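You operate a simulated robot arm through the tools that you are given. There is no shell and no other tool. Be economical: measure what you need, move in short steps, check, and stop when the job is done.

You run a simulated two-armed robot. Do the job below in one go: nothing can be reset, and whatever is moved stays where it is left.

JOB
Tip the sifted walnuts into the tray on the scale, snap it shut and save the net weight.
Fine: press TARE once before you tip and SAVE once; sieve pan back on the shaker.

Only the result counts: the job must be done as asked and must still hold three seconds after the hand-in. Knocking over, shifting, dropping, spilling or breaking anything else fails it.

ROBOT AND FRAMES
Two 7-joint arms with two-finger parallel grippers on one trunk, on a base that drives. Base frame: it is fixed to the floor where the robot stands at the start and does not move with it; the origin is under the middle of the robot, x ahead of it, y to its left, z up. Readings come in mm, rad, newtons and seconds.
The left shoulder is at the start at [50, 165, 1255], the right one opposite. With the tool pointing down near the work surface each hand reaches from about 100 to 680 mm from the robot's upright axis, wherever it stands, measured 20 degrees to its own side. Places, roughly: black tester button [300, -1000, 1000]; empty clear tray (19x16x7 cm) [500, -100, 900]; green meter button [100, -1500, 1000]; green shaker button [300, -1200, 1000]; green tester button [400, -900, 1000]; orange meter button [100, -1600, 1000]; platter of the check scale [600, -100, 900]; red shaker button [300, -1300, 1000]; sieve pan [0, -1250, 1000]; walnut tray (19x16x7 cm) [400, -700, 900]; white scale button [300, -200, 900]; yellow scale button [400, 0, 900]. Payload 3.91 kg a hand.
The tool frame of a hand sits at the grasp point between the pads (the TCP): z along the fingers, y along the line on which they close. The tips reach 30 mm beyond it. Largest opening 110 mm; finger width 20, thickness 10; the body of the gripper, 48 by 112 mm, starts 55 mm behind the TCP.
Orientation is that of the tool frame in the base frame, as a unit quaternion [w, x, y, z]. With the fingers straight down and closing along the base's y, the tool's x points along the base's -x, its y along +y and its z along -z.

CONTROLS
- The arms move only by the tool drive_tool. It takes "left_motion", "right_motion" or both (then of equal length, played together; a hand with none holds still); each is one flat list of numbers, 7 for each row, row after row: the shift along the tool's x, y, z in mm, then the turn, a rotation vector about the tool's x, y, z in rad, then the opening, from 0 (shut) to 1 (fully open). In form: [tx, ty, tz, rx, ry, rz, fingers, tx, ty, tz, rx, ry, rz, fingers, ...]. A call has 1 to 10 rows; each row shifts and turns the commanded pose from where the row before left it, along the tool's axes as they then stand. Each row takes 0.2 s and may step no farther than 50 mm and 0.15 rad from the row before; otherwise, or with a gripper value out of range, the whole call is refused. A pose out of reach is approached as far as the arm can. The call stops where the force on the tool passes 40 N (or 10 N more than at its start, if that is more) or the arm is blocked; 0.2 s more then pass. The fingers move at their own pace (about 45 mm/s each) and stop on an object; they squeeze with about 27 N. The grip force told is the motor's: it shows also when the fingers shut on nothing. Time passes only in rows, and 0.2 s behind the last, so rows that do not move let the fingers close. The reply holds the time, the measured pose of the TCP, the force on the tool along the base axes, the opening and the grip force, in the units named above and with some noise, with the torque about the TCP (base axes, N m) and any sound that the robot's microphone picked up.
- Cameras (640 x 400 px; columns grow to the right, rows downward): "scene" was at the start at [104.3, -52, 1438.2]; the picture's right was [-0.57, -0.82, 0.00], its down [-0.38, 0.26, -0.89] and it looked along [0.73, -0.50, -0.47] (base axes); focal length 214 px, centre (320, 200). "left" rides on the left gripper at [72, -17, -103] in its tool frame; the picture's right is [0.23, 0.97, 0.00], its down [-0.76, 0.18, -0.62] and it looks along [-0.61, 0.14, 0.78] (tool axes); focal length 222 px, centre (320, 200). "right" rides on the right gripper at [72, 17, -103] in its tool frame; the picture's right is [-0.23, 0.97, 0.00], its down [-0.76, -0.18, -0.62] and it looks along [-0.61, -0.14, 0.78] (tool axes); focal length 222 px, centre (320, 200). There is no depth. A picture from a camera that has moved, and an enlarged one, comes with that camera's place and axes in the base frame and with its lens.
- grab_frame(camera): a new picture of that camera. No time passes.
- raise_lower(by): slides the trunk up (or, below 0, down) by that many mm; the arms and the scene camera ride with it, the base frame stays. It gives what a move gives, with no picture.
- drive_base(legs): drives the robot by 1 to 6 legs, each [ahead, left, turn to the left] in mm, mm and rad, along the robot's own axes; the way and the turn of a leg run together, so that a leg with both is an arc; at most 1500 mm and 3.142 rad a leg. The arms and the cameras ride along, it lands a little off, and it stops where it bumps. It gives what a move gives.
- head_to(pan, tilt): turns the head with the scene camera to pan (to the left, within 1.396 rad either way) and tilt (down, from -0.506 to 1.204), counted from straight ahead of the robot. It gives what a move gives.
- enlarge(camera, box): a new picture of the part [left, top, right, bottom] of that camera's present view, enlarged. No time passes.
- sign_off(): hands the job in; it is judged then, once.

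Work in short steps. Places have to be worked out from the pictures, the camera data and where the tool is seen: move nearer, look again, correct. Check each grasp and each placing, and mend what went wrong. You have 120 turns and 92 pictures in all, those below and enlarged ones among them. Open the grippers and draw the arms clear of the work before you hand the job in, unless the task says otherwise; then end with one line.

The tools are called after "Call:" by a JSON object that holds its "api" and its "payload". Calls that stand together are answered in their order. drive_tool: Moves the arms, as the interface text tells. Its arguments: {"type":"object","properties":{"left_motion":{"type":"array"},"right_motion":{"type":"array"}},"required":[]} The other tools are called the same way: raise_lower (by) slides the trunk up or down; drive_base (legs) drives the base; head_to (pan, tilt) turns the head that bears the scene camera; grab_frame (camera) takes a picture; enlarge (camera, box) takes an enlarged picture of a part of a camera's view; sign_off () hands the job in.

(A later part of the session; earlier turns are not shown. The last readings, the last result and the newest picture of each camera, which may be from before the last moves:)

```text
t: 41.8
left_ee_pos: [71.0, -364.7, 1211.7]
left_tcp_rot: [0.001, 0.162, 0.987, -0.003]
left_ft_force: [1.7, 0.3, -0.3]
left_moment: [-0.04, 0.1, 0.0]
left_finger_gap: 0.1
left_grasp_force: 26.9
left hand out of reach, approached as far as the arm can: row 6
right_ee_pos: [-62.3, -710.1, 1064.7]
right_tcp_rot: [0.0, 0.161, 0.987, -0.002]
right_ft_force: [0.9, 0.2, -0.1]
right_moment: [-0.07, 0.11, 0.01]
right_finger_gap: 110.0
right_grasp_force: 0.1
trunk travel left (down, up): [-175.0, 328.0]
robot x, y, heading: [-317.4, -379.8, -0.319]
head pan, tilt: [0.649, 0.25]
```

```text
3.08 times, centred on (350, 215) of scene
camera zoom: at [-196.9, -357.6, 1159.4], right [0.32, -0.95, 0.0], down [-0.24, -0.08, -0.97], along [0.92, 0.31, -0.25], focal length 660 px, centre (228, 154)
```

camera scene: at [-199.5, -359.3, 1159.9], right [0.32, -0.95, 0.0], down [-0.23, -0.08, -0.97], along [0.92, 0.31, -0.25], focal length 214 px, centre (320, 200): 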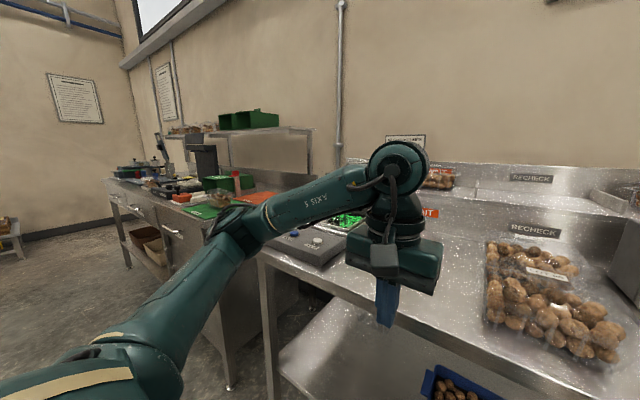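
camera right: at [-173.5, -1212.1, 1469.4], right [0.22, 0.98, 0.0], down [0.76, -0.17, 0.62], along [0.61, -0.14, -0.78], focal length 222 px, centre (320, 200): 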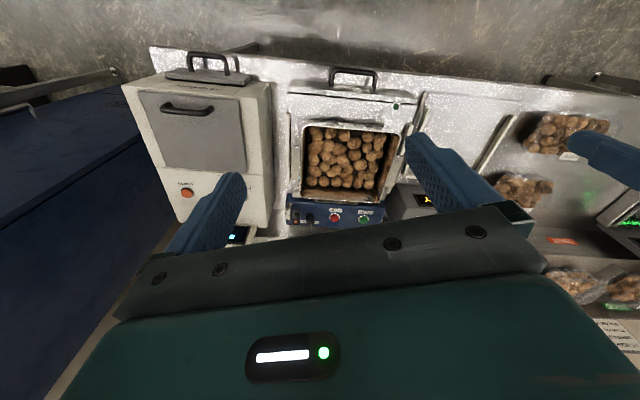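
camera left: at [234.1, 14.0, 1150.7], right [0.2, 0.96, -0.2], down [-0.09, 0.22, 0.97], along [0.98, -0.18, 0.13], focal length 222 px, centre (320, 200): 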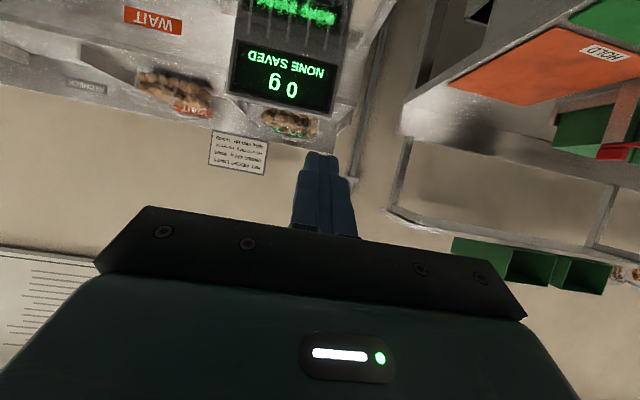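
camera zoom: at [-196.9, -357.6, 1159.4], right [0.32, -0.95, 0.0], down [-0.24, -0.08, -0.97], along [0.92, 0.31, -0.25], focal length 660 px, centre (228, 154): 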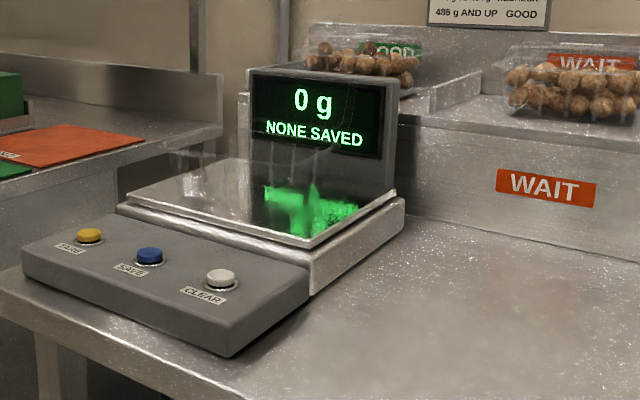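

Call:
{"api": "enlarge", "payload": {"camera": "scene", "box": [288, 165, 378, 235]}}

```text
5.71 times, centred on (333, 200) of scene
camera zoom: at [-196.9, -357.6, 1159.4], right [0.32, -0.95, 0.0], down [-0.24, -0.08, -0.97], along [0.92, 0.31, -0.25], focal length 1226 px, centre (246, 200)
```

zoom: 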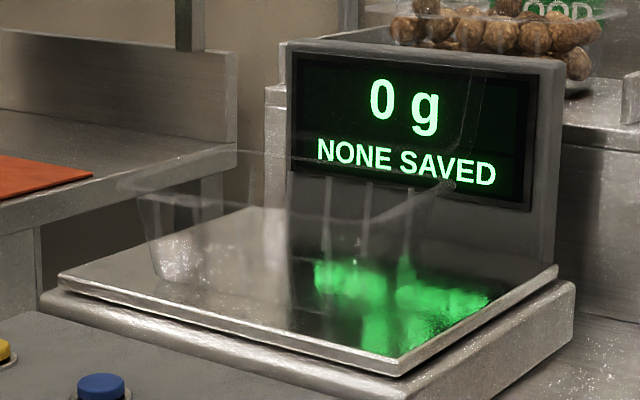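

The lid is visible now: hinged along the tray's rear rim, standing open just before the display. Next: raise the trunk and drive to stand squarely before the shaker, and look at the pan's lugs.

Call:
{"api": "raise_lower", "payload": {"by": 300}}

Call:
{"api": "drive_base", "payload": {"legs": [[0, -651, 0], [151, 0, 0]]}}

Call:
{"api": "head_to", "payload": {"pan": 0, "tilt": 0.85}}

Call:
{"api": "grab_frame", "payload": {"camera": "scene"}}

```text
t: 44.8
left_ee_pos: [67.9, -365.7, 1512.2]
left_tcp_rot: [0.002, 0.162, 0.987, -0.001]
left_ft_force: [-0.1, -0.2, -1.0]
left_moment: [-0.01, -0.01, 0.0]
left_finger_gap: 0.0
left_grasp_force: 27.7
right_ee_pos: [-63.5, -711.5, 1365.0]
right_tcp_rot: [-0.001, 0.161, 0.987, -0.001]
right_ft_force: [0.3, 0.2, -0.3]
right_moment: [-0.01, 0.01, 0.03]
right_finger_gap: 110.0
right_grasp_force: 0.1
trunk travel left (down, up): [-475.0, 28.0]
robot x, y, heading: [-316.9, -376.2, -0.323]
head pan, tilt: [0.649, 0.25]
```

```text
t: 49.4
left_ee_pos: [1.4, -1032.0, 1512.2]
left_tcp_rot: [0.0, 0.162, 0.987, -0.001]
left_ft_force: [-0.1, 0.3, -0.7]
left_moment: [0.02, 0.05, 0.01]
left_finger_gap: 0.1
left_grasp_force: 27.2
right_ee_pos: [-132.6, -1377.9, 1364.9]
right_tcp_rot: [0.0, 0.162, 0.987, 0.0]
right_ft_force: [-0.1, -0.9, -0.8]
right_moment: [-0.01, 0.01, 0.03]
right_finger_gap: 110.0
right_grasp_force: 0.1
trunk travel left (down, up): [-475.0, 28.0]
robot x, y, heading: [-383.5, -1045.3, -0.328]
head pan, tilt: [0.649, 0.25]
```

```text
t: 50.4
left_ee_pos: [3.3, -1030.4, 1512.7]
left_tcp_rot: [0.002, 0.162, 0.987, -0.001]
left_ft_force: [-0.4, 0.2, 0.2]
left_moment: [0.0, -0.01, 0.01]
left_finger_gap: 0.0
left_grasp_force: 27.5
right_ee_pos: [-131.5, -1376.4, 1365.9]
right_tcp_rot: [0.0, 0.162, 0.987, 0.0]
right_ft_force: [-0.2, 0.7, 0.4]
right_moment: [-0.02, 0.0, 0.04]
right_finger_gap: 109.8
right_grasp_force: 0.1
trunk travel left (down, up): [-475.0, 28.0]
robot x, y, heading: [-381.3, -1042.1, -0.329]
head pan, tilt: [0.0, 0.85]
```

```text
52 pictures are left
camera scene: at [-280.2, -1078.3, 1406.8], right [-0.32, -0.95, 0.0], down [-0.71, 0.24, -0.66], along [0.63, -0.21, -0.75], focal length 214 px, centre (320, 200)
```

scene: 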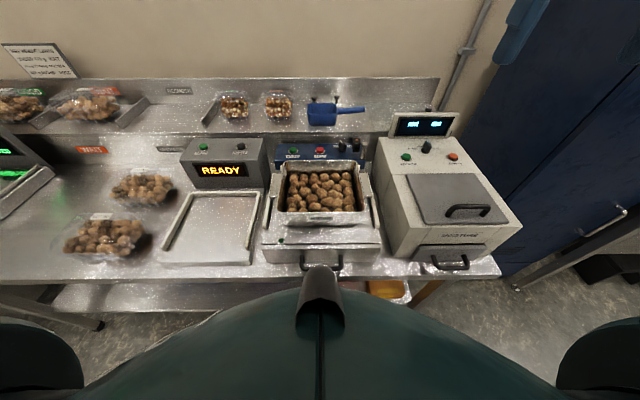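

Call:
{"api": "enlarge", "payload": {"camera": "scene", "box": [255, 135, 385, 270]}}

Call:
{"api": "enlarge", "payload": {"camera": "right", "box": [330, 0, 530, 180]}}

```text
2.96 times, centred on (320, 202) of scene
camera zoom: at [-280.2, -1078.3, 1406.8], right [-0.32, -0.95, 0.0], down [-0.71, 0.24, -0.66], along [0.63, -0.21, -0.75], focal length 636 px, centre (320, 193)
```

zoom: 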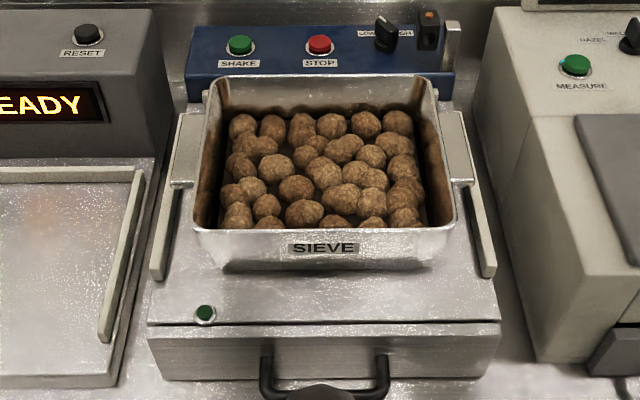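

```text
2.22 times, centred on (430, 90) of right
camera zoom: at [-195.5, -1337.9, 1469.4], right [0.53, 0.85, 0.0], down [0.66, -0.41, 0.62], along [0.53, -0.33, -0.78], focal length 494 px, centre (76, 444)
```

zoom: 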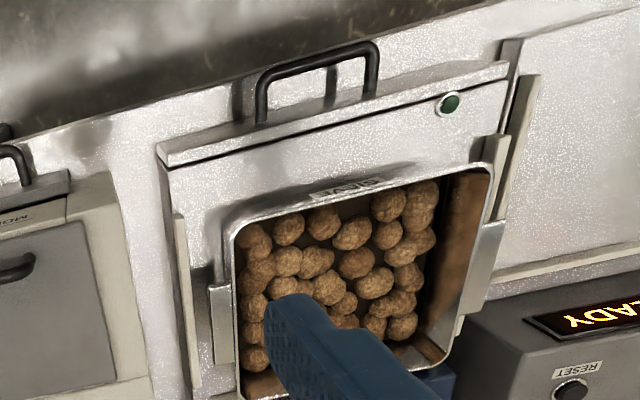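

The pan has side tabs at about f=492, l=-1114±122. I bring the right hand nearer the right tab to see its shape and height.

Call:
{"api": "drive_tool", "payload": {"right_motion": [-31.5, 6, 35, 0, 0, 0, 1, -31.5, 6, 35, 0, 0, 0, 1, -31.5, 6, 35, 0, 0, 0, 1, -31.5, 6, 35, 0, 0, 0, 1, -31.5, 6, 35, 0, 0, 0, 1, -31.5, 6, 35, 0, 0, 0, 1]}}

Call:
{"api": "grab_frame", "payload": {"camera": "right"}}

```text
t: 51.8
left_ee_pos: [2.8, -1030.5, 1511.0]
left_tcp_rot: [0.001, 0.162, 0.987, -0.001]
left_ft_force: [0.0, -0.7, -0.4]
left_moment: [0.02, 0.03, 0.01]
left_finger_gap: 0.0
left_grasp_force: 27.1
right_ee_pos: [60.5, -1403.8, 1154.2]
right_tcp_rot: [0.0, 0.163, 0.987, -0.001]
right_ft_force: [-0.7, 0.9, 0.1]
right_moment: [-0.01, 0.0, -0.01]
right_finger_gap: 110.2
right_grasp_force: 0.0
trunk travel left (down, up): [-475.0, 28.0]
robot x, y, heading: [-380.0, -1043.1, -0.326]
head pan, tilt: [0.0, 0.85]
```

```text
49 pictures are left
camera right: at [-3.8, -1364.8, 1258.5], right [0.53, 0.85, 0.0], down [0.66, -0.41, 0.62], along [0.53, -0.33, -0.78], focal length 222 px, centre (320, 200)
```

right: 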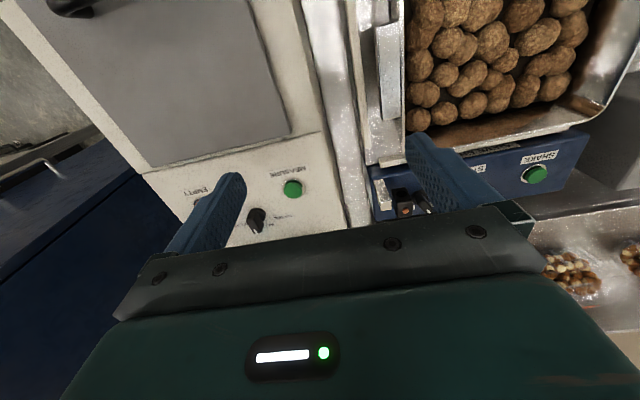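

Call:
{"api": "enlarge", "payload": {"camera": "right", "box": [330, 0, 450, 170]}}

```text
2.35 times, centred on (390, 85) of right
camera zoom: at [-3.8, -1364.8, 1258.5], right [0.53, 0.85, 0.0], down [0.66, -0.41, 0.62], along [0.53, -0.33, -0.78], focal length 523 px, centre (155, 471)
```

zoom: 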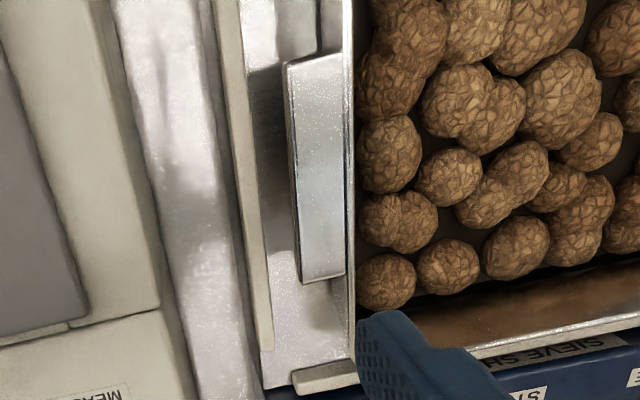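

The tabs are flat horizontal ears (~26×87 mm, z≈1010, f 440–526, l −1115±120). Best: fingers down, closing along the ear's length, each hand turned 90° with cameras outward. I turn both hands and open the left.

Call:
{"api": "drive_tool", "payload": {"left_motion": [0, 0, 0, 0, 0, 0.15, 1, 0, 0, 0, 0, 0, 0.15, 1, 0, 0, 0, 0, 0, 0.15, 1, 0, 0, 0, 0, 0, 0.15, 1, 0, 0, 0, 0, 0, 0.15, 1, 0, 0, 0, 0, 0, 0.15, 1, 0, 0, 0, 0, 0, 0.15, 1, 0, 0, 0, 0, 0, 0.15, 1, 0, 0, 0, 0, 0, 0.15, 1, 0, 0, 0, 0, 0, 0.15, 1], "right_motion": [0, 0, 0, 0, 0, -0.15, 1, 0, 0, 0, 0, 0, -0.15, 1, 0, 0, 0, 0, 0, -0.15, 1, 0, 0, 0, 0, 0, -0.15, 1, 0, 0, 0, 0, 0, -0.15, 1, 0, 0, 0, 0, 0, -0.15, 1, 0, 0, 0, 0, 0, -0.15, 1, 0, 0, 0, 0, 0, -0.15, 1, 0, 0, 0, 0, 0, -0.15, 1, 0, 0, 0, 0, 0, -0.15, 1]}}

```text
t: 54.0
left_ee_pos: [-101.6, -1059.7, 1391.9]
left_tcp_rot: [0.002, 0.792, 0.611, -0.001]
left_ft_force: [-0.5, -0.4, -0.2]
left_moment: [-0.02, -0.01, 0.01]
left_finger_gap: 109.9
left_grasp_force: 0.1
left hand out of reach, approached as far as the arm can: row 3, 4, 5, 6, 7, 8, 9, 10
right_ee_pos: [60.0, -1403.3, 1155.6]
right_tcp_rot: [0.001, -0.161, 0.987, 0.001]
right_ft_force: [1.0, 0.1, 0.1]
right_moment: [0.0, -0.02, -0.03]
right_finger_gap: 110.0
right_grasp_force: 0.1
right hand out of reach, approached as far as the arm can: row 5, 6, 7, 8, 9, 10
trunk travel left (down, up): [-475.0, 28.0]
robot x, y, heading: [-383.0, -1047.7, -0.323]
head pan, tilt: [0.0, 0.85]
```

Left reached its yaw but sank; right stopped at 37° of yaw. I test whether the command resumes from the measured pose with a small vertical + turn step in both.

Call:
{"api": "drive_tool", "payload": {"left_motion": [0, 0, 20, 0, 0, 0, 1, 0, 0, 20, 0, 0, 0, 1], "right_motion": [0, 0, 0, 0, 0, 0.15, 1, 0, 0, 0, 0, 0, 0.15, 1]}}

```text
t: 54.6
left_ee_pos: [-101.2, -1058.3, 1350.4]
left_tcp_rot: [0.001, 0.792, 0.61, 0.0]
left_ft_force: [0.1, 0.5, -0.3]
left_moment: [0.01, 0.0, 0.03]
left_finger_gap: 109.9
left_grasp_force: 0.0
right_ee_pos: [58.7, -1403.5, 1157.0]
right_tcp_rot: [0.0, -0.01, 1.0, 0.0]
right_ft_force: [-0.5, -0.1, -0.3]
right_moment: [0.01, -0.02, -0.03]
right_finger_gap: 110.0
right_grasp_force: 0.0
trunk travel left (down, up): [-475.0, 28.0]
robot x, y, heading: [-381.5, -1042.5, -0.327]
head pan, tilt: [0.0, 0.85]
```

Commands resume from the measured pose. I bring the left hand above the left ear and the right above the right ear, retrying the right turn there.

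Call:
{"api": "drive_tool", "payload": {"left_motion": [3.6, 35.1, 30, 0, 0, 0, 1, 3.6, 35.1, 30, 0, 0, 0, 1, 3.6, 35.1, 30, 0, 0, 0, 1, 3.6, 35.1, 30, 0, 0, 0, 1, 3.6, 35.1, 30, 0, 0, 0, 1, 3.6, 35.1, 30, 0, 0, 0, 1, 3.6, 35.1, 30, 0, 0, 0, 1, 0, 0, 0, 0, 0, 0.063, 1], "right_motion": [-5, 40, 0, 0, 0, 0, 1, -5, 39, 0, 0, 0, 0, 1, 0, 0, 0, 0, 0, -0.15, 1, 0, 0, 0, 0, 0, -0.15, 1, 0, 0, 0, 0, 0, -0.15, 1, 0, 0, 0, 0, 0, -0.15, 1, 0, 0, 0, 0, 0, -0.15, 1, 0, 0, 0, 0, 0, -0.15, 1]}}

Call:
{"api": "grab_frame", "payload": {"camera": "left"}}

```text
t: 56.4
left_ee_pos: [-49.0, -1085.4, 1183.3]
left_tcp_rot: [0.002, 0.809, 0.587, 0.0]
left_ft_force: [-0.1, 0.2, 0.2]
left_moment: [0.0, -0.03, 0.0]
left_finger_gap: 109.8
left_grasp_force: 0.2
left hand out of reach, approached as far as the arm can: row 2, 3, 4, 5, 6, 7, 8
right_ee_pos: [60.8, -1328.1, 1155.8]
right_tcp_rot: [0.0, -0.259, 0.966, 0.0]
right_ft_force: [0.2, -1.0, 0.2]
right_moment: [-0.01, 0.01, 0.0]
right_finger_gap: 109.9
right_grasp_force: 0.0
right hand out of reach, approached as far as the arm can: row 6, 7, 8
trunk travel left (down, up): [-475.0, 28.0]
robot x, y, heading: [-382.0, -1046.9, -0.33]
head pan, tilt: [0.0, 0.85]
```

```text
47 pictures are left
camera left: at [-44.3, -1011.7, 1286.5], right [1.0, -0.09, 0.0], down [-0.07, -0.78, 0.62], along [-0.05, -0.62, -0.78], focal length 222 px, centre (320, 200)
```

left: 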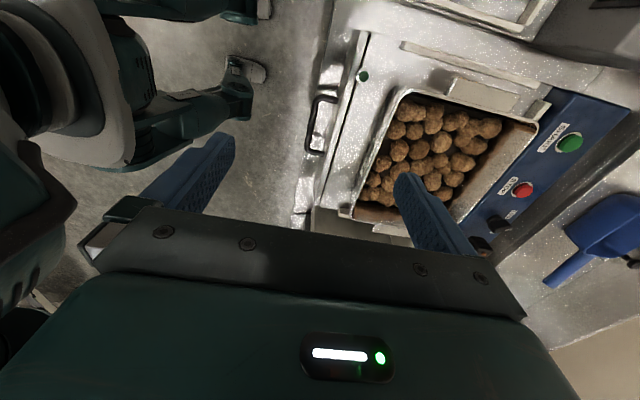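

Outward yaw is limited at this distance. I'll try the opposite yaw (camera inward) on both hands.

Call:
{"api": "drive_tool", "payload": {"left_motion": [0, 0, 0, 0, 0, -0.15, 1, 0, 0, 0, 0, 0, -0.15, 1, 0, 0, 0, 0, 0, -0.15, 1, 0, 0, 0, 0, 0, -0.15, 1, 0, 0, 0, 0, 0, -0.15, 1, 0, 0, 0, 0, 0, -0.15, 1, 0, 0, 0, 0, 0, -0.15, 1, 0, 0, 0, 0, 0, -0.15, 1, 0, 0, 0, 0, 0, -0.15, 1, 0, 0, 0, 0, 0, -0.15, 1], "right_motion": [0, 0, 0, 0, 0, 0.15, 1, 0, 0, 0, 0, 0, 0.15, 1, 0, 0, 0, 0, 0, 0.15, 1, 0, 0, 0, 0, 0, 0.15, 1, 0, 0, 0, 0, 0, 0.15, 1, 0, 0, 0, 0, 0, 0.15, 1, 0, 0, 0, 0, 0, 0.15, 1, 0, 0, 0, 0, 0, 0.15, 1, 0, 0, 0, 0, 0, 0.15, 1, 0, 0, 0, 0, 0, 0.15, 1]}}

Call:
{"api": "drive_tool", "payload": {"left_motion": [0, 35, 0, 0, 0, -0.15, 1, 0, 35, 0, 0, 0, -0.15, 1, 0, 30, 0, 0, 0, -0.15, 1, 0, 0, 0, 0, 0, -0.15, 1, 0, 0, 0, 0, 0, -0.15, 1, 0, 0, 0, 0, 0, -0.15, 1, 0, 0, 0, 0, 0, -0.15, 1, 0, 0, 0, 0, 0, -0.15, 1, 0, 0, 0, 0, 0, -0.15, 1, 0, 0, 0, 0, 0, -0.15, 1], "right_motion": [0, 0, 0, 0, 0, 0.15, 1, 0, 0, 0, 0, 0, 0.15, 1, 0, 0, 0, 0, 0, 0.15, 1, 0, 0, 0, 0, 0, 0.15, 1, 0, 0, 0, 0, 0, 0.15, 1, 0, 0, 0, 0, 0, 0.15, 1, 0, 0, 0, 0, 0, 0, 1, 0, 0, 0, 0, 0, 0, 1, 0, 0, 0, 0, 0, 0, 1, 0, 0, 0, 0, 0, 0, 1]}}

```text
t: 58.6
left_ee_pos: [-50.5, -1085.1, 1183.6]
left_tcp_rot: [0.002, 0.193, 0.981, -0.001]
left_ft_force: [0.1, 0.6, -0.4]
left_moment: [0.01, 0.03, 0.04]
left_finger_gap: 109.8
left_grasp_force: 0.0
right_ee_pos: [60.4, -1327.6, 1155.9]
right_tcp_rot: [0.001, 0.469, 0.883, -0.001]
right_ft_force: [-0.1, 0.4, -0.5]
right_moment: [-0.01, 0.04, -0.01]
right_finger_gap: 109.8
right_grasp_force: 0.0
trunk travel left (down, up): [-475.0, 28.0]
robot x, y, heading: [-384.3, -1045.9, -0.325]
head pan, tilt: [0.0, 0.85]
```

```text
t: 60.8
left_ee_pos: [-25.5, -989.8, 1183.1]
left_tcp_rot: [0.0, -0.527, 0.85, -0.003]
left_ft_force: [0.3, -0.2, -0.8]
left_moment: [0.05, 0.0, -0.03]
left_finger_gap: 110.1
left_grasp_force: 0.1
right_ee_pos: [60.5, -1328.9, 1155.8]
right_tcp_rot: [0.0, 0.807, 0.591, 0.001]
right_ft_force: [0.2, 0.1, 0.2]
right_moment: [-0.01, 0.03, 0.01]
right_finger_gap: 110.1
right_grasp_force: 0.1
trunk travel left (down, up): [-475.0, 28.0]
robot x, y, heading: [-382.3, -1046.5, -0.329]
head pan, tilt: [0.0, 0.85]
```

Camera-inward yaw works on the right. I finish the left: forward over the left ear and the last bit of yaw, then view from both hand cameras.

Call:
{"api": "drive_tool", "payload": {"left_motion": [4.1, -39.8, 6, 0, 0, 0, 1, 4.1, -39.8, 6, 0, 0, 0, 1, 4.1, -39.8, 6, 0, 0, 0, 1, 4.1, -39.8, 6, 0, 0, 0, 1, 4.1, -39.8, 6, 0, 0, 0, 1, 0, 0, 0, 0, 0, -0.138, 1], "right_motion": [0, 0, 0, 0, 0, 0, 1, 0, 0, 0, 0, 0, 0, 1, 0, 0, 0, 0, 0, 0, 1, 0, 0, 0, 0, 0, 0, 1, 0, 0, 0, 0, 0, 0, 1, 0, 0, 0, 0, 0, 0.015, 1]}}

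Call:
{"api": "grab_frame", "payload": {"camera": "left"}}

Call:
{"api": "grab_frame", "payload": {"camera": "right"}}

```text
t: 62.2
left_ee_pos: [145.2, -1096.3, 1154.1]
left_tcp_rot: [0.0, -0.583, 0.812, -0.002]
left_ft_force: [0.1, -0.6, 0.3]
left_moment: [0.01, 0.0, -0.02]
left_finger_gap: 110.0
left_grasp_force: 0.2
right_ee_pos: [59.6, -1327.7, 1156.4]
right_tcp_rot: [0.0, 0.81, 0.586, 0.001]
right_ft_force: [-0.6, 0.9, 0.3]
right_moment: [0.02, -0.02, 0.01]
right_finger_gap: 109.7
right_grasp_force: 0.0
trunk travel left (down, up): [-475.0, 28.0]
robot x, y, heading: [-384.0, -1045.6, -0.325]
head pan, tilt: [0.0, 0.85]
```

```text
46 pictures are left
camera left: at [136.7, -1170.2, 1257.1], right [-1.0, 0.09, 0.0], down [0.07, 0.78, 0.62], along [0.06, 0.62, -0.78], focal length 222 px, centre (320, 200)
```

left: 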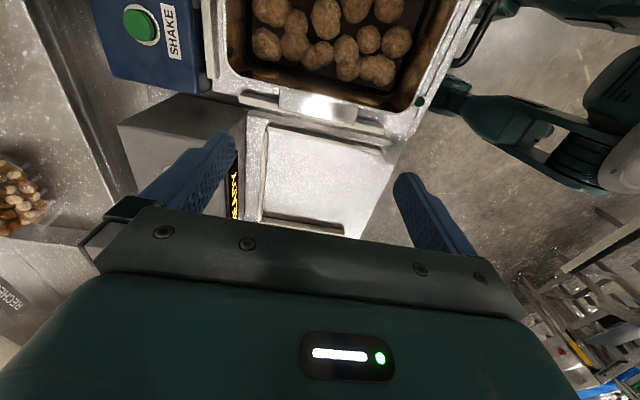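

```text
45 pictures are left
camera right: at [98.2, -1265.1, 1259.6], right [0.85, -0.52, 0.0], down [-0.41, -0.67, 0.62], along [-0.32, -0.53, -0.78], focal length 222 px, centre (320, 200)
```

right: 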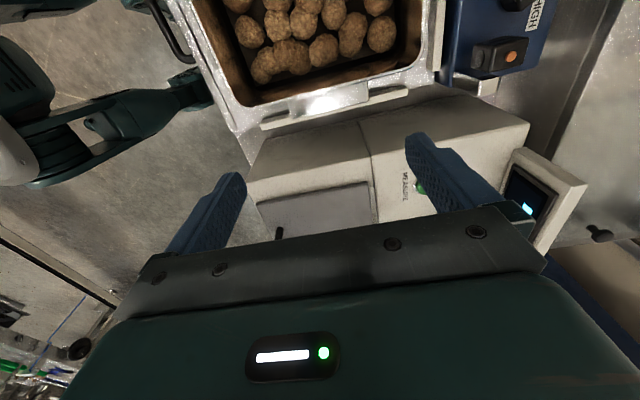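

I zoom into both ears for precise positions.

Call:
{"api": "enlarge", "payload": {"camera": "left", "box": [210, 60, 420, 170]}}

Call:
{"api": "enlarge", "payload": {"camera": "right", "box": [230, 50, 440, 160]}}

```text
3.05 times, centred on (315, 115) of left
camera zoom: at [136.7, -1170.2, 1257.1], right [-1.0, 0.09, 0.0], down [0.07, 0.78, 0.62], along [0.06, 0.62, -0.78], focal length 677 px, centre (335, 459)
```

zoom: 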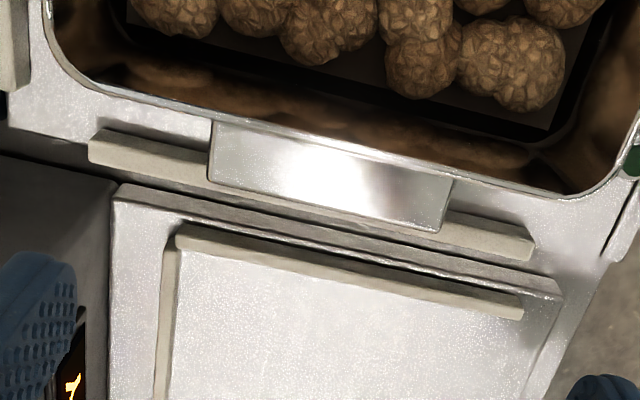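

```text
3.05 times, centred on (335, 105) of right
camera zoom: at [98.2, -1265.1, 1259.6], right [0.85, -0.52, 0.0], down [-0.41, -0.67, 0.62], along [-0.32, -0.53, -0.78], focal length 677 px, centre (274, 490)
```

zoom: 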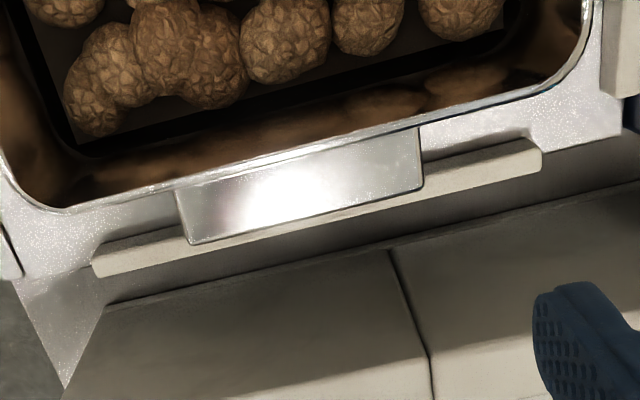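

Ears: left centre (f 485.5, l −996), right centre (f 488.5, l −1234). Both hands correct laterally and descend to z≈1050, just above the ears, then I check.

Call:
{"api": "drive_tool", "payload": {"left_motion": [1.5, -1, 34, 0, 0, 0, 1, 0, 0, 35, 0, 0, 0, 1, 0, 0, 35, 0, 0, 0, 1, 0, 0, 0, 0, 0, 0, 1], "right_motion": [6, 11.5, 35, 0, 0, 0, 1, 0, 0, 35, 0, 0, 0, 1, 0, 0, 36, 0, 0, 0, 1, 0, 0, 0, 0, 0, 0, 1]}}

Call:
{"api": "grab_frame", "payload": {"camera": "left"}}

Call:
{"api": "grab_frame", "payload": {"camera": "right"}}

```text
t: 63.2
left_ee_pos: [143.7, -1098.2, 1048.9]
left_tcp_rot: [0.001, -0.584, 0.812, -0.003]
left_ft_force: [-0.1, -1.3, -0.8]
left_moment: [-0.01, 0.03, -0.01]
left_finger_gap: 110.1
left_grasp_force: 0.0
right_ee_pos: [73.1, -1325.6, 1049.8]
right_tcp_rot: [0.001, 0.811, 0.585, 0.0]
right_ft_force: [-0.2, -0.4, 0.4]
right_moment: [0.05, 0.01, -0.03]
right_finger_gap: 109.8
right_grasp_force: 0.0
trunk travel left (down, up): [-475.0, 28.0]
robot x, y, heading: [-382.6, -1042.8, -0.329]
head pan, tilt: [0.0, 0.85]
```

```text
42 pictures are left
camera left: at [136.9, -1172.7, 1152.4], right [-1.0, 0.09, 0.0], down [0.07, 0.78, 0.62], along [0.06, 0.62, -0.78], focal length 222 px, centre (320, 200)
```

left: 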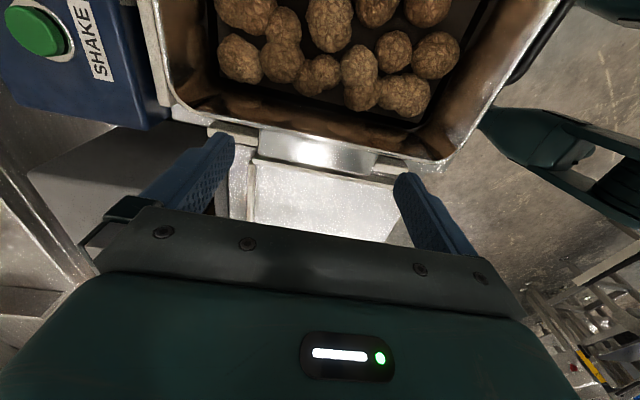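

```text
41 pictures are left
camera right: at [111.0, -1263.1, 1152.8], right [0.85, -0.52, 0.0], down [-0.41, -0.67, 0.62], along [-0.32, -0.53, -0.78], focal length 222 px, centre (320, 200)
```

right: 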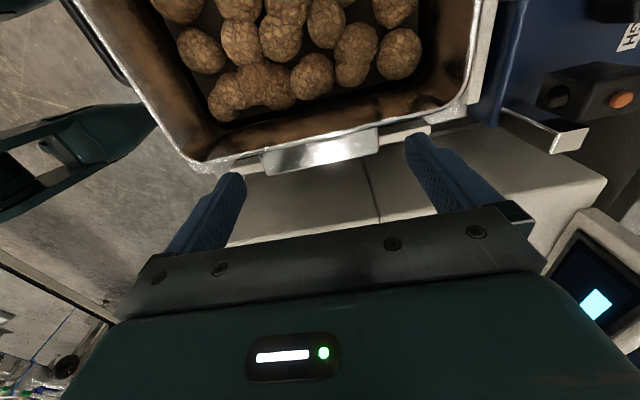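

Projection confirms the ears at z≈1008 between the fingers. I descend 43 mm and close both hands.

Call:
{"api": "drive_tool", "payload": {"left_motion": [0, -1, 22, 0, 0, 0, 1, 0, 0, 20, 0, 0, 0, 1, 0, 0, 0, 0, 0, 0, 1, 0, 0, 0, 0, 0, 0, 0.6, 0, 0, 0, 0, 0, 0, 0.6, 0, 0, 0, 0, 0, 0, 0.6], "right_motion": [0, 0, 22, 0, 0, 0, 1, 0, 0, 21, 0, 0, 0, 1, 0, 0, 0, 0, 0, 0, 1, 0, 0, 0, 0, 0, 0, 0.6, 0, 0, 0, 0, 0, 0, 0.6, 0, 0, 0, 0, 0, 0, 0.6]}}

```text
t: 63.7
left_ee_pos: [146.8, -1098.9, 1035.4]
left_tcp_rot: [0.0, -0.583, 0.812, -0.011]
left_ft_force: [-6.4, 5.2, 20.7]
left_moment: [0.4, 1.39, -0.23]
left_finger_gap: 109.7
left_grasp_force: 0.1
right_ee_pos: [73.1, -1326.4, 1036.7]
right_tcp_rot: [0.003, 0.81, 0.587, 0.007]
right_ft_force: [-7.3, -1.2, 20.5]
right_moment: [0.51, 1.3, 0.35]
right_finger_gap: 109.9
right_grasp_force: 0.1
trunk travel left (down, up): [-475.0, 28.0]
robot x, y, heading: [-381.0, -1045.1, -0.32]
head pan, tilt: [0.0, 0.85]
stopped in row 2 (left hand): the force on the tool passed its limit (the readings are from after the stop); the commanded pose is now the measured one
```

Both near fingers touched the pan's rim on their inner edge (moments say so, ~7 mm inward). I lift, shift both hands 6 mm outward and descend again.

Call:
{"api": "drive_tool", "payload": {"left_motion": [0, 1.5, -14, 0, 0, 0, 1, -7, 0, 0, 0, 0, 0, 1, 0, 0, 0, 0, 0, 0, 1], "right_motion": [0, 0, -14, 0, 0, 0, 1, -7, 0, 0, 0, 0, 0, 1, 0, 0, 0, 0, 0, 0, 1]}}

Call:
{"api": "enlarge", "payload": {"camera": "left", "box": [180, 100, 460, 260]}}

```text
t: 64.5
left_ee_pos: [149.5, -1091.9, 1044.1]
left_tcp_rot: [0.002, -0.584, 0.812, -0.009]
left_ft_force: [-0.6, -0.2, -0.4]
left_moment: [0.01, 0.01, 0.01]
left_finger_gap: 110.1
left_grasp_force: 0.1
right_ee_pos: [73.8, -1334.3, 1044.4]
right_tcp_rot: [0.003, 0.81, 0.586, 0.006]
right_ft_force: [-1.3, 0.3, 0.3]
right_moment: [-0.01, -0.02, 0.01]
right_finger_gap: 109.9
right_grasp_force: 0.1
trunk travel left (down, up): [-475.0, 28.0]
robot x, y, heading: [-381.7, -1044.3, -0.323]
head pan, tilt: [0.0, 0.85]
```

```text
2.29 times, centred on (320, 180) of left
camera zoom: at [141.1, -1165.7, 1148.6], right [-1.0, 0.09, -0.01], down [0.07, 0.79, 0.61], along [0.07, 0.61, -0.79], focal length 508 px, centre (320, 246)
```

zoom: 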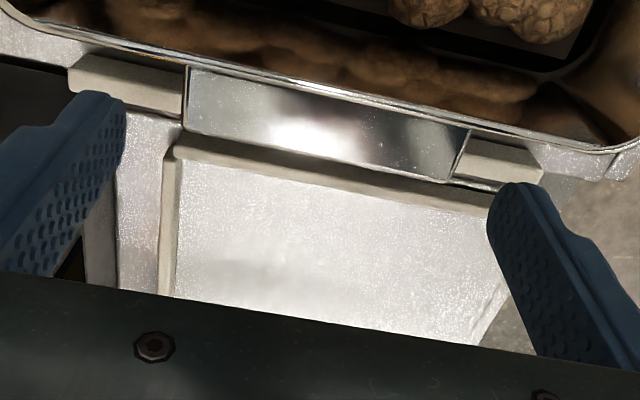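

Now descend again, a little slower, then close.

Call:
{"api": "drive_tool", "payload": {"left_motion": [0, 0, 13, 0, 0, 0, 1, 0, 0, 13, 0, 0, 0, 1, 0, 0, 12, 0, 0, 0, 1, 0, 0, 0, 0, 0, 0, 1], "right_motion": [0, 0, 13, 0, 0, 0, 1, 0, 0, 13, 0, 0, 0, 1, 0, 0, 12, 0, 0, 0, 1, 0, 0, 0, 0, 0, 0, 1]}}

```text
t: 65.5
left_ee_pos: [150.6, -1093.5, 1006.1]
left_tcp_rot: [0.001, -0.584, 0.812, -0.009]
left_ft_force: [0.7, 1.0, 0.2]
left_moment: [0.0, 0.01, 0.0]
left_finger_gap: 110.0
left_grasp_force: 0.0
right_ee_pos: [74.4, -1333.4, 1005.9]
right_tcp_rot: [0.005, 0.811, 0.586, 0.006]
right_ft_force: [0.4, 1.0, 0.2]
right_moment: [0.02, -0.02, 0.01]
right_finger_gap: 109.7
right_grasp_force: 0.2
trunk travel left (down, up): [-475.0, 28.0]
robot x, y, heading: [-383.1, -1044.4, -0.328]
head pan, tilt: [0.0, 0.85]
```

No contact. I centre each hand ~3.5 mm back on the ears and close.

Call:
{"api": "drive_tool", "payload": {"left_motion": [0, 3.5, 0, 0, 0, 0, 1, 0, 0, 0, 0, 0, 0, 0.6, 0, 0, 0, 0, 0, 0, 0.5, 0, 0, 0, 0, 0, 0, 0.5, 0, 0, 0, 0, 0, 0, 0.5], "right_motion": [0, -4, 0, 0, 0, 0, 1, 0, 0, 0, 0, 0, 0, 0.6, 0, 0, 0, 0, 0, 0, 0.5, 0, 0, 0, 0, 0, 0, 0.5, 0, 0, 0, 0, 0, 0, 0.5]}}

Call:
{"api": "enlarge", "payload": {"camera": "scene", "box": [220, 110, 420, 280]}}

```text
t: 66.7
left_ee_pos: [147.6, -1092.3, 1006.7]
left_tcp_rot: [0.001, -0.584, 0.811, -0.009]
left_ft_force: [3.4, -0.6, 0.4]
left_moment: [-0.17, -0.06, 0.14]
left_finger_gap: 89.7
left_grasp_force: 27.0
right_ee_pos: [70.3, -1332.3, 1006.5]
right_tcp_rot: [0.003, 0.811, 0.586, 0.005]
right_ft_force: [-0.4, -1.6, 1.7]
right_moment: [0.11, 0.18, 0.38]
right_finger_gap: 89.8
right_grasp_force: 27.1
trunk travel left (down, up): [-475.0, 28.0]
robot x, y, heading: [-384.0, -1045.1, -0.327]
head pan, tilt: [0.0, 0.85]
```

```text
2.35 times, centred on (320, 195) of scene
camera zoom: at [-280.0, -1078.4, 1406.8], right [-0.32, -0.95, 0.0], down [-0.71, 0.24, -0.66], along [0.62, -0.21, -0.75], focal length 505 px, centre (320, 212)
```

zoom: 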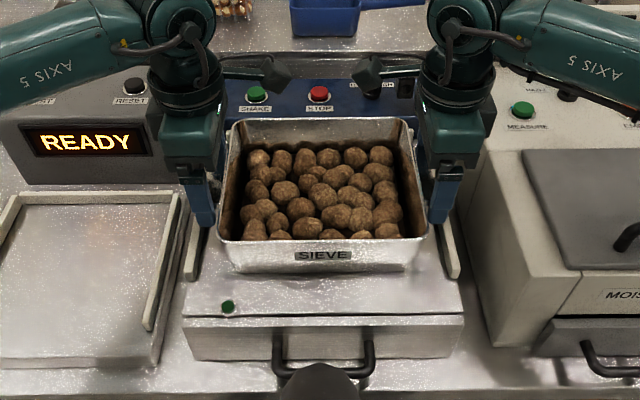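

Both ears gripped (90 mm, 27 N). I lift 25 mm gently and check.

Call:
{"api": "drive_tool", "payload": {"left_motion": [0, 0, -8, 0, 0, 0, 0.5, 0, 0, -8, 0, 0, 0, 0.5, 0, 0, -9, 0, 0, 0, 0.5], "right_motion": [0, 0, -8, 0, 0, 0, 0.5, 0, 0, -8, 0, 0, 0, 0.5, 0, 0, -9, 0, 0, 0, 0.5]}}

Call:
{"api": "grab_frame", "payload": {"camera": "scene"}}

```text
t: 67.5
left_ee_pos: [146.3, -1092.5, 1032.1]
left_tcp_rot: [0.002, -0.584, 0.812, -0.008]
left_ft_force: [-2.8, 1.2, 3.1]
left_moment: [0.05, 0.36, 0.04]
left_finger_gap: 72.4
left_grasp_force: 7.6
right_ee_pos: [68.2, -1332.6, 1032.9]
right_tcp_rot: [0.003, 0.81, 0.586, 0.006]
right_ft_force: [-2.2, 1.4, 0.5]
right_moment: [0.0, 0.13, 0.04]
right_finger_gap: 67.3
right_grasp_force: 4.1
trunk travel left (down, up): [-475.0, 28.0]
robot x, y, heading: [-384.3, -1046.2, -0.333]
head pan, tilt: [0.0, 0.85]
```

```text
38 pictures are left
camera scene: at [-280.8, -1078.2, 1407.0], right [-0.32, -0.95, 0.0], down [-0.71, 0.24, -0.66], along [0.63, -0.21, -0.75], focal length 214 px, centre (320, 200)
```

scene: 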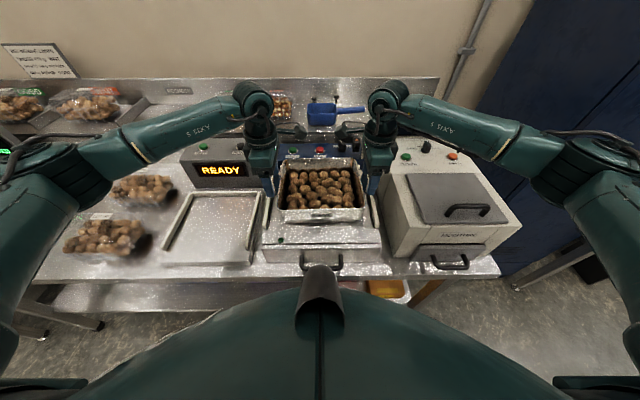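

The grips slid off the ears (gaps shrinking). I zoom to see whether the pan moved.

Call:
{"api": "enlarge", "payload": {"camera": "scene", "box": [240, 120, 400, 270]}}

Call:
{"api": "enlarge", "payload": {"camera": "left", "box": [180, 60, 460, 260]}}

```text
2.67 times, centred on (320, 195) of scene
camera zoom: at [-280.8, -1078.2, 1407.0], right [-0.32, -0.95, 0.0], down [-0.71, 0.24, -0.66], along [0.63, -0.21, -0.75], focal length 572 px, centre (320, 213)
```

zoom: 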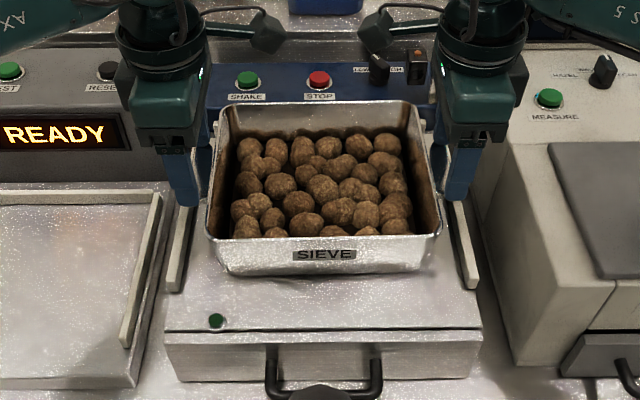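

```text
2.00 times, centred on (320, 160) of left
camera zoom: at [136.6, -1164.6, 1137.1], right [-1.0, 0.1, -0.01], down [0.07, 0.79, 0.61], along [0.07, 0.61, -0.79], focal length 444 px, centre (320, 280)
```

zoom: 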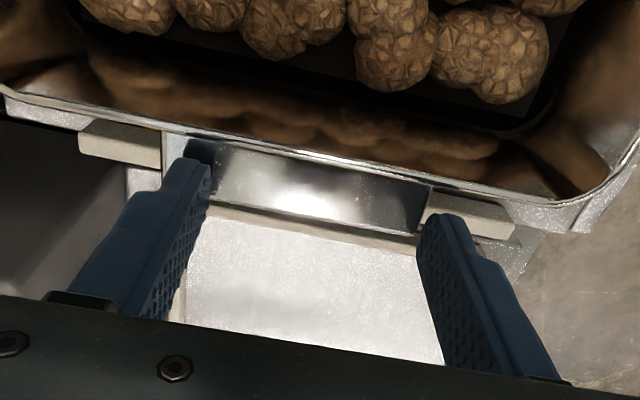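

The pan stayed put on the shaker; the ear top looks nearer z≈997. I reopen, go lower (TCP 997), regrip and lift just 4 mm to read the forces.

Call:
{"api": "drive_tool", "payload": {"left_motion": [0, 0, 0, 0, 0, 0, 1, 0, 0, 0, 0, 0, 0, 1, 0, 0, 0, 0, 0, 0, 1, 1, 0, 12, 0, 0, 0, 1, 0, 0, 12, 0, 0, 0, 1, 0, 0, 11, 0, 0, 0, 1, 0, 0, 0, 0, 0, 0, 0.3, 0, 0, 0, 0, 0, 0, 0.3, 0, 0, 0, 0, 0, 0, 0.3, 0, 0, 0, 0, 0, 0, 0.3], "right_motion": [0, 0, 0, 0, 0, 0, 1, 0, 0, 0, 0, 0, 0, 1, 0, 0, 0, 0, 0, 0, 1, 3, 0, 12, 0, 0, 0, 1, 0, 0, 12, 0, 0, 0, 1, 0, 0, 11, 0, 0, 0, 1, 0, 0, 0, 0, 0, 0, 0.3, 0, 0, 0, 0, 0, 0, 0.3, 0, 0, 0, 0, 0, 0, 0.3, 0, 0, 0, 0, 0, 0, 0.3]}}

Call:
{"api": "drive_tool", "payload": {"left_motion": [0, 0, -4, 0, 0, 0, 0.3], "right_motion": [0, 0, -4, 0, 0, 0, 0.3]}}

```text
t: 68.6
left_ee_pos: [148.6, -1093.3, 1030.8]
left_tcp_rot: [0.007, -0.585, 0.811, -0.023]
left_ft_force: [-5.5, 2.6, 20.7]
left_moment: [-0.11, -0.92, 0.11]
left_finger_gap: 106.7
left_grasp_force: 0.1
right_ee_pos: [74.6, -1332.0, 1031.0]
right_tcp_rot: [0.014, 0.813, 0.582, 0.018]
right_ft_force: [-5.8, 0.2, 19.2]
right_moment: [-0.45, -0.81, -0.19]
right_finger_gap: 107.1
right_grasp_force: 0.0
trunk travel left (down, up): [-475.0, 28.0]
robot x, y, heading: [-385.5, -1045.0, -0.33]
head pan, tilt: [0.0, 0.85]
stopped in row 5 (right hand): the force on the tool passed its limit (the readings are from after the stop); the commanded pose is now the measured one
```

```text
t: 69.0
left_ee_pos: [150.0, -1093.3, 1031.9]
left_tcp_rot: [0.008, -0.586, 0.81, -0.022]
left_ft_force: [7.2, -2.7, 17.8]
left_moment: [-0.07, -0.6, 0.08]
left_finger_gap: 76.1
left_grasp_force: 4.5
right_ee_pos: [75.7, -1331.8, 1032.1]
right_tcp_rot: [0.013, 0.814, 0.581, 0.017]
right_ft_force: [6.9, -2.4, 18.6]
right_moment: [-0.35, -0.85, 0.07]
right_finger_gap: 76.1
right_grasp_force: 3.5
trunk travel left (down, up): [-475.0, 28.0]
robot x, y, heading: [-382.6, -1041.9, -0.331]
head pan, tilt: [0.0, 0.85]
```

The far fingers landed on something at tip height ≈1001. I lift 40 mm clear, open fully, level the tilt, and look again.

Call:
{"api": "drive_tool", "payload": {"left_motion": [0, 0, -20, 0, 0, 0, 1, 0, 0, -20, 0, 0, 0, 1, 0, 0, 0, 0, 0, 0, 1, 0, 0, 0, 0, 0, 0, 1], "right_motion": [0, 0, -20, 0, 0, 0, 1, 0, 0, -20, 0, 0, 0, 1, 0, 0, 0, 0, 0, 0, 1, 0, 0, 0, 0, 0, 0, 1]}}

Call:
{"api": "enlarge", "payload": {"camera": "left", "box": [190, 80, 450, 240]}}

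Call:
{"api": "enlarge", "payload": {"camera": "right", "box": [190, 80, 450, 240]}}

```text
t: 70.0
left_ee_pos: [148.8, -1092.0, 1067.7]
left_tcp_rot: [0.006, -0.585, 0.811, -0.018]
left_ft_force: [0.4, 0.2, 0.2]
left_moment: [0.01, 0.04, 0.0]
left_finger_gap: 110.4
left_grasp_force: 0.0
right_ee_pos: [73.9, -1333.5, 1068.7]
right_tcp_rot: [0.011, 0.813, 0.582, 0.014]
right_ft_force: [0.4, -0.4, 0.3]
right_moment: [-0.02, 0.0, 0.02]
right_finger_gap: 110.0
right_grasp_force: 0.0
trunk travel left (down, up): [-475.0, 28.0]
robot x, y, heading: [-378.7, -1049.2, -0.329]
head pan, tilt: [0.0, 0.85]
```

```text
2.46 times, centred on (320, 160) of left
camera zoom: at [139.1, -1164.4, 1172.5], right [-1.0, 0.09, -0.03], down [0.05, 0.79, 0.61], along [0.08, 0.6, -0.79], focal length 547 px, centre (320, 298)
```

zoom: 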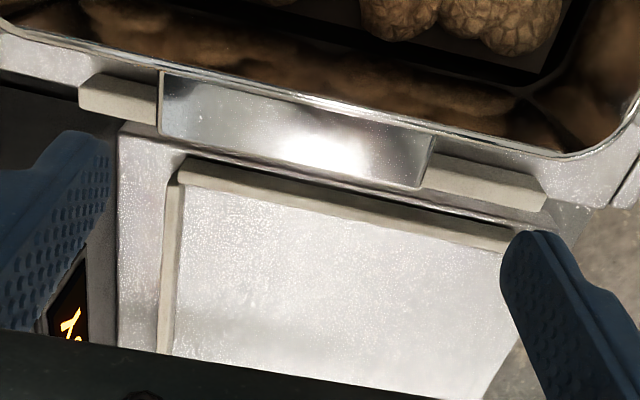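

```text
2.46 times, centred on (320, 160) of right
camera zoom: at [108.7, -1270.0, 1172.8], right [0.85, -0.53, 0.03], down [-0.43, -0.66, 0.61], along [-0.3, -0.53, -0.79], focal length 547 px, centre (320, 298)
```

zoom: 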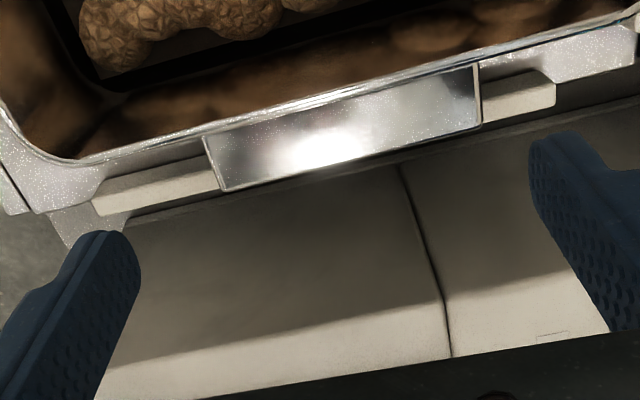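

The pan slid ~13 mm forward during the slip (ears now centred f≈500). I level both hands, recentre on the ears, descend with the ear at pad centre (z≈998) and close, then I'll measure lift forces in tiny steps.

Call:
{"api": "drive_tool", "payload": {"left_motion": [2, -12, 0, -0.036, -0.011, 0, 1, 0, 0, 20, 0, 0, 0, 1, 0, 0, 20, 0, 0, 0, 1, 0, 0, 15, 0, 0, 0, 1, 0, 0, 14, 0, 0, 0, 1, 0, 0, 0, 0, 0, 0, 1], "right_motion": [2.5, 10, 0, 0.034, -0.01, 0, 1, 0, 0, 20, 0, 0, 0, 1, 0, 0, 20, 0, 0, 0, 1, 0, 0, 15, 0, 0, 0, 1, 0, 0, 15, 0, 0, 0, 1, 0, 0, 0, 0, 0, 0, 1]}}

```text
t: 71.4
left_ee_pos: [159.7, -1097.8, 999.7]
left_tcp_rot: [0.0, -0.585, 0.811, 0.0]
left_ft_force: [0.2, 0.4, 0.2]
left_moment: [0.0, 0.0, 0.0]
left_finger_gap: 109.9
left_grasp_force: 0.1
right_ee_pos: [83.8, -1335.1, 999.0]
right_tcp_rot: [0.0, 0.813, 0.583, -0.001]
right_ft_force: [0.3, -0.2, -0.9]
right_moment: [-0.01, 0.02, 0.0]
right_finger_gap: 109.8
right_grasp_force: 0.0
trunk travel left (down, up): [-475.0, 28.0]
robot x, y, heading: [-382.2, -1044.0, -0.329]
head pan, tilt: [0.0, 0.85]
```

Clear descent to z≈999. I close, wait, and lift 2 mm.

Call:
{"api": "drive_tool", "payload": {"left_motion": [0, 0, 0, 0, 0, 0, 0.3, 0, 0, 0, 0, 0, 0, 0.3, 0, 0, 0, 0, 0, 0, 0.3, 0, 0, 0, 0, 0, 0, 0.3, 0, 0, -2, 0, 0, 0, 0.3], "right_motion": [0, 0, 0, 0, 0, 0, 0.3, 0, 0, 0, 0, 0, 0, 0.3, 0, 0, 0, 0, 0, 0, 0.3, 0, 0, 0, 0, 0, 0, 0.3, 0, 0, -2, 0, 0, 0, 0.3]}}

Call:
{"api": "drive_tool", "payload": {"left_motion": [0, 0, -2, 0, 0, 0, 0.3], "right_motion": [0, 0, -2, 0, 0, 0, 0.3]}}

```text
t: 72.6
left_ee_pos: [160.2, -1097.4, 1001.1]
left_tcp_rot: [-0.001, -0.585, 0.811, 0.001]
left_ft_force: [0.8, 0.4, 0.0]
left_moment: [0.1, 0.36, 0.02]
left_finger_gap: 90.0
left_grasp_force: 26.7
right_ee_pos: [83.4, -1334.7, 1000.7]
right_tcp_rot: [0.0, 0.813, 0.582, -0.001]
right_ft_force: [-0.4, 0.0, -0.2]
right_moment: [-0.04, -0.39, 0.1]
right_finger_gap: 90.2
right_grasp_force: 27.0
trunk travel left (down, up): [-475.0, 28.0]
robot x, y, heading: [-383.7, -1042.1, -0.324]
head pan, tilt: [0.0, 0.85]
```

```text
t: 73.0
left_ee_pos: [160.1, -1096.6, 1003.5]
left_tcp_rot: [0.0, -0.585, 0.811, 0.0]
left_ft_force: [0.7, 0.0, -3.9]
left_moment: [0.31, 0.35, 0.11]
left_finger_gap: 90.1
left_grasp_force: 26.9
right_ee_pos: [82.8, -1332.9, 1002.6]
right_tcp_rot: [0.0, 0.812, 0.583, -0.001]
right_ft_force: [-0.8, 0.5, -2.4]
right_moment: [-0.25, -0.34, 0.08]
right_finger_gap: 90.0
right_grasp_force: 27.1
trunk travel left (down, up): [-475.0, 28.0]
robot x, y, heading: [-381.0, -1046.1, -0.331]
head pan, tilt: [0.0, 0.85]
```

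Load is building (2–4 N). I continue in 2 mm lifts.

Call:
{"api": "drive_tool", "payload": {"left_motion": [0, 0, -2, 0, 0, 0, 0.3], "right_motion": [0, 0, -2, 0, 0, 0, 0.3]}}

Call:
{"api": "drive_tool", "payload": {"left_motion": [0, 0, -2, 0, 0, 0, 0.3], "right_motion": [0, 0, -2, 0, 0, 0, 0.3]}}

Call:
{"api": "drive_tool", "payload": {"left_motion": [0, 0, -2, 0, 0, 0, 0.3], "right_motion": [0, 0, -2, 0, 0, 0, 0.3]}}

```text
t: 73.4
left_ee_pos: [159.8, -1099.2, 1006.4]
left_tcp_rot: [-0.001, -0.586, 0.81, 0.001]
left_ft_force: [0.8, 0.7, -3.6]
left_moment: [0.31, 0.4, 0.09]
left_finger_gap: 90.0
left_grasp_force: 27.3
right_ee_pos: [83.3, -1336.5, 1003.2]
right_tcp_rot: [0.0, 0.813, 0.583, -0.001]
right_ft_force: [-2.4, -0.3, -3.2]
right_moment: [-0.24, -0.46, 0.28]
right_finger_gap: 89.9
right_grasp_force: 27.0
trunk travel left (down, up): [-475.0, 28.0]
robot x, y, heading: [-382.5, -1044.9, -0.33]
head pan, tilt: [0.0, 0.85]
```

```text
t: 73.8
left_ee_pos: [160.8, -1097.9, 1007.2]
left_tcp_rot: [-0.001, -0.586, 0.81, 0.001]
left_ft_force: [2.5, 2.7, -3.0]
left_moment: [0.26, 0.23, -0.05]
left_finger_gap: 89.8
left_grasp_force: 26.9
right_ee_pos: [83.2, -1333.7, 1006.5]
right_tcp_rot: [0.0, 0.813, 0.582, 0.0]
right_ft_force: [-1.3, -2.0, -2.4]
right_moment: [-0.01, -0.31, 0.3]
right_finger_gap: 90.1
right_grasp_force: 26.9
trunk travel left (down, up): [-475.0, 28.0]
robot x, y, heading: [-380.4, -1041.7, -0.327]
head pan, tilt: [0.0, 0.85]
```

```text
t: 74.2
left_ee_pos: [160.1, -1098.6, 1009.2]
left_tcp_rot: [0.0, -0.586, 0.81, 0.0]
left_ft_force: [3.0, 3.6, -3.5]
left_moment: [-0.11, 0.46, -0.19]
left_finger_gap: 89.8
left_grasp_force: 26.8
right_ee_pos: [83.4, -1334.1, 1008.2]
right_tcp_rot: [-0.001, 0.813, 0.582, -0.001]
right_ft_force: [-3.7, -3.4, -2.3]
right_moment: [0.28, -0.54, 0.65]
right_finger_gap: 90.0
right_grasp_force: 26.8
trunk travel left (down, up): [-475.0, 28.0]
robot x, y, heading: [-381.9, -1046.7, -0.326]
head pan, tilt: [0.0, 0.85]
```

Load stays ~3 N each while sideways force grows. I look whether the pan is rising with the hands.

Call:
{"api": "enlarge", "payload": {"camera": "scene", "box": [240, 120, 400, 270]}}

Call:
{"api": "enlarge", "payload": {"camera": "left", "box": [190, 80, 450, 240]}}

```text
2.67 times, centred on (320, 195) of scene
camera zoom: at [-279.7, -1078.6, 1406.7], right [-0.32, -0.95, 0.0], down [-0.71, 0.24, -0.66], along [0.62, -0.21, -0.75], focal length 572 px, centre (320, 213)
```

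zoom: 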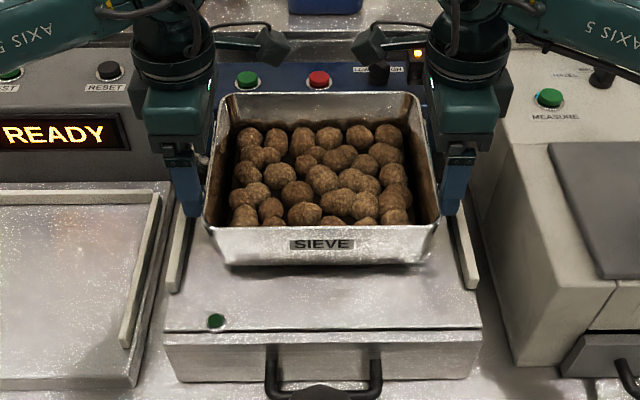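

```text
2.46 times, centred on (320, 160) of left
camera zoom: at [153.7, -1172.3, 1112.5], right [-1.0, 0.09, 0.0], down [0.07, 0.78, 0.62], along [0.06, 0.62, -0.78], focal length 547 px, centre (320, 298)
```

zoom: 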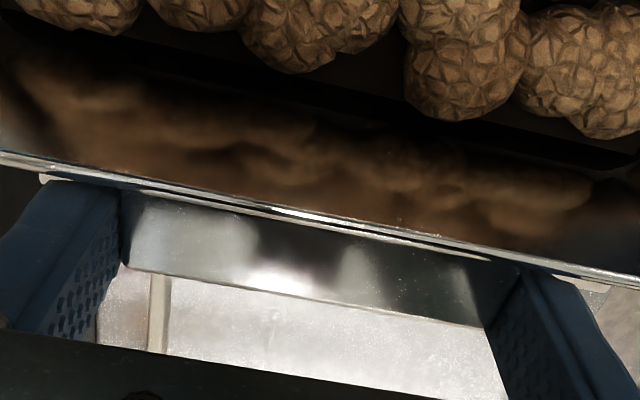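

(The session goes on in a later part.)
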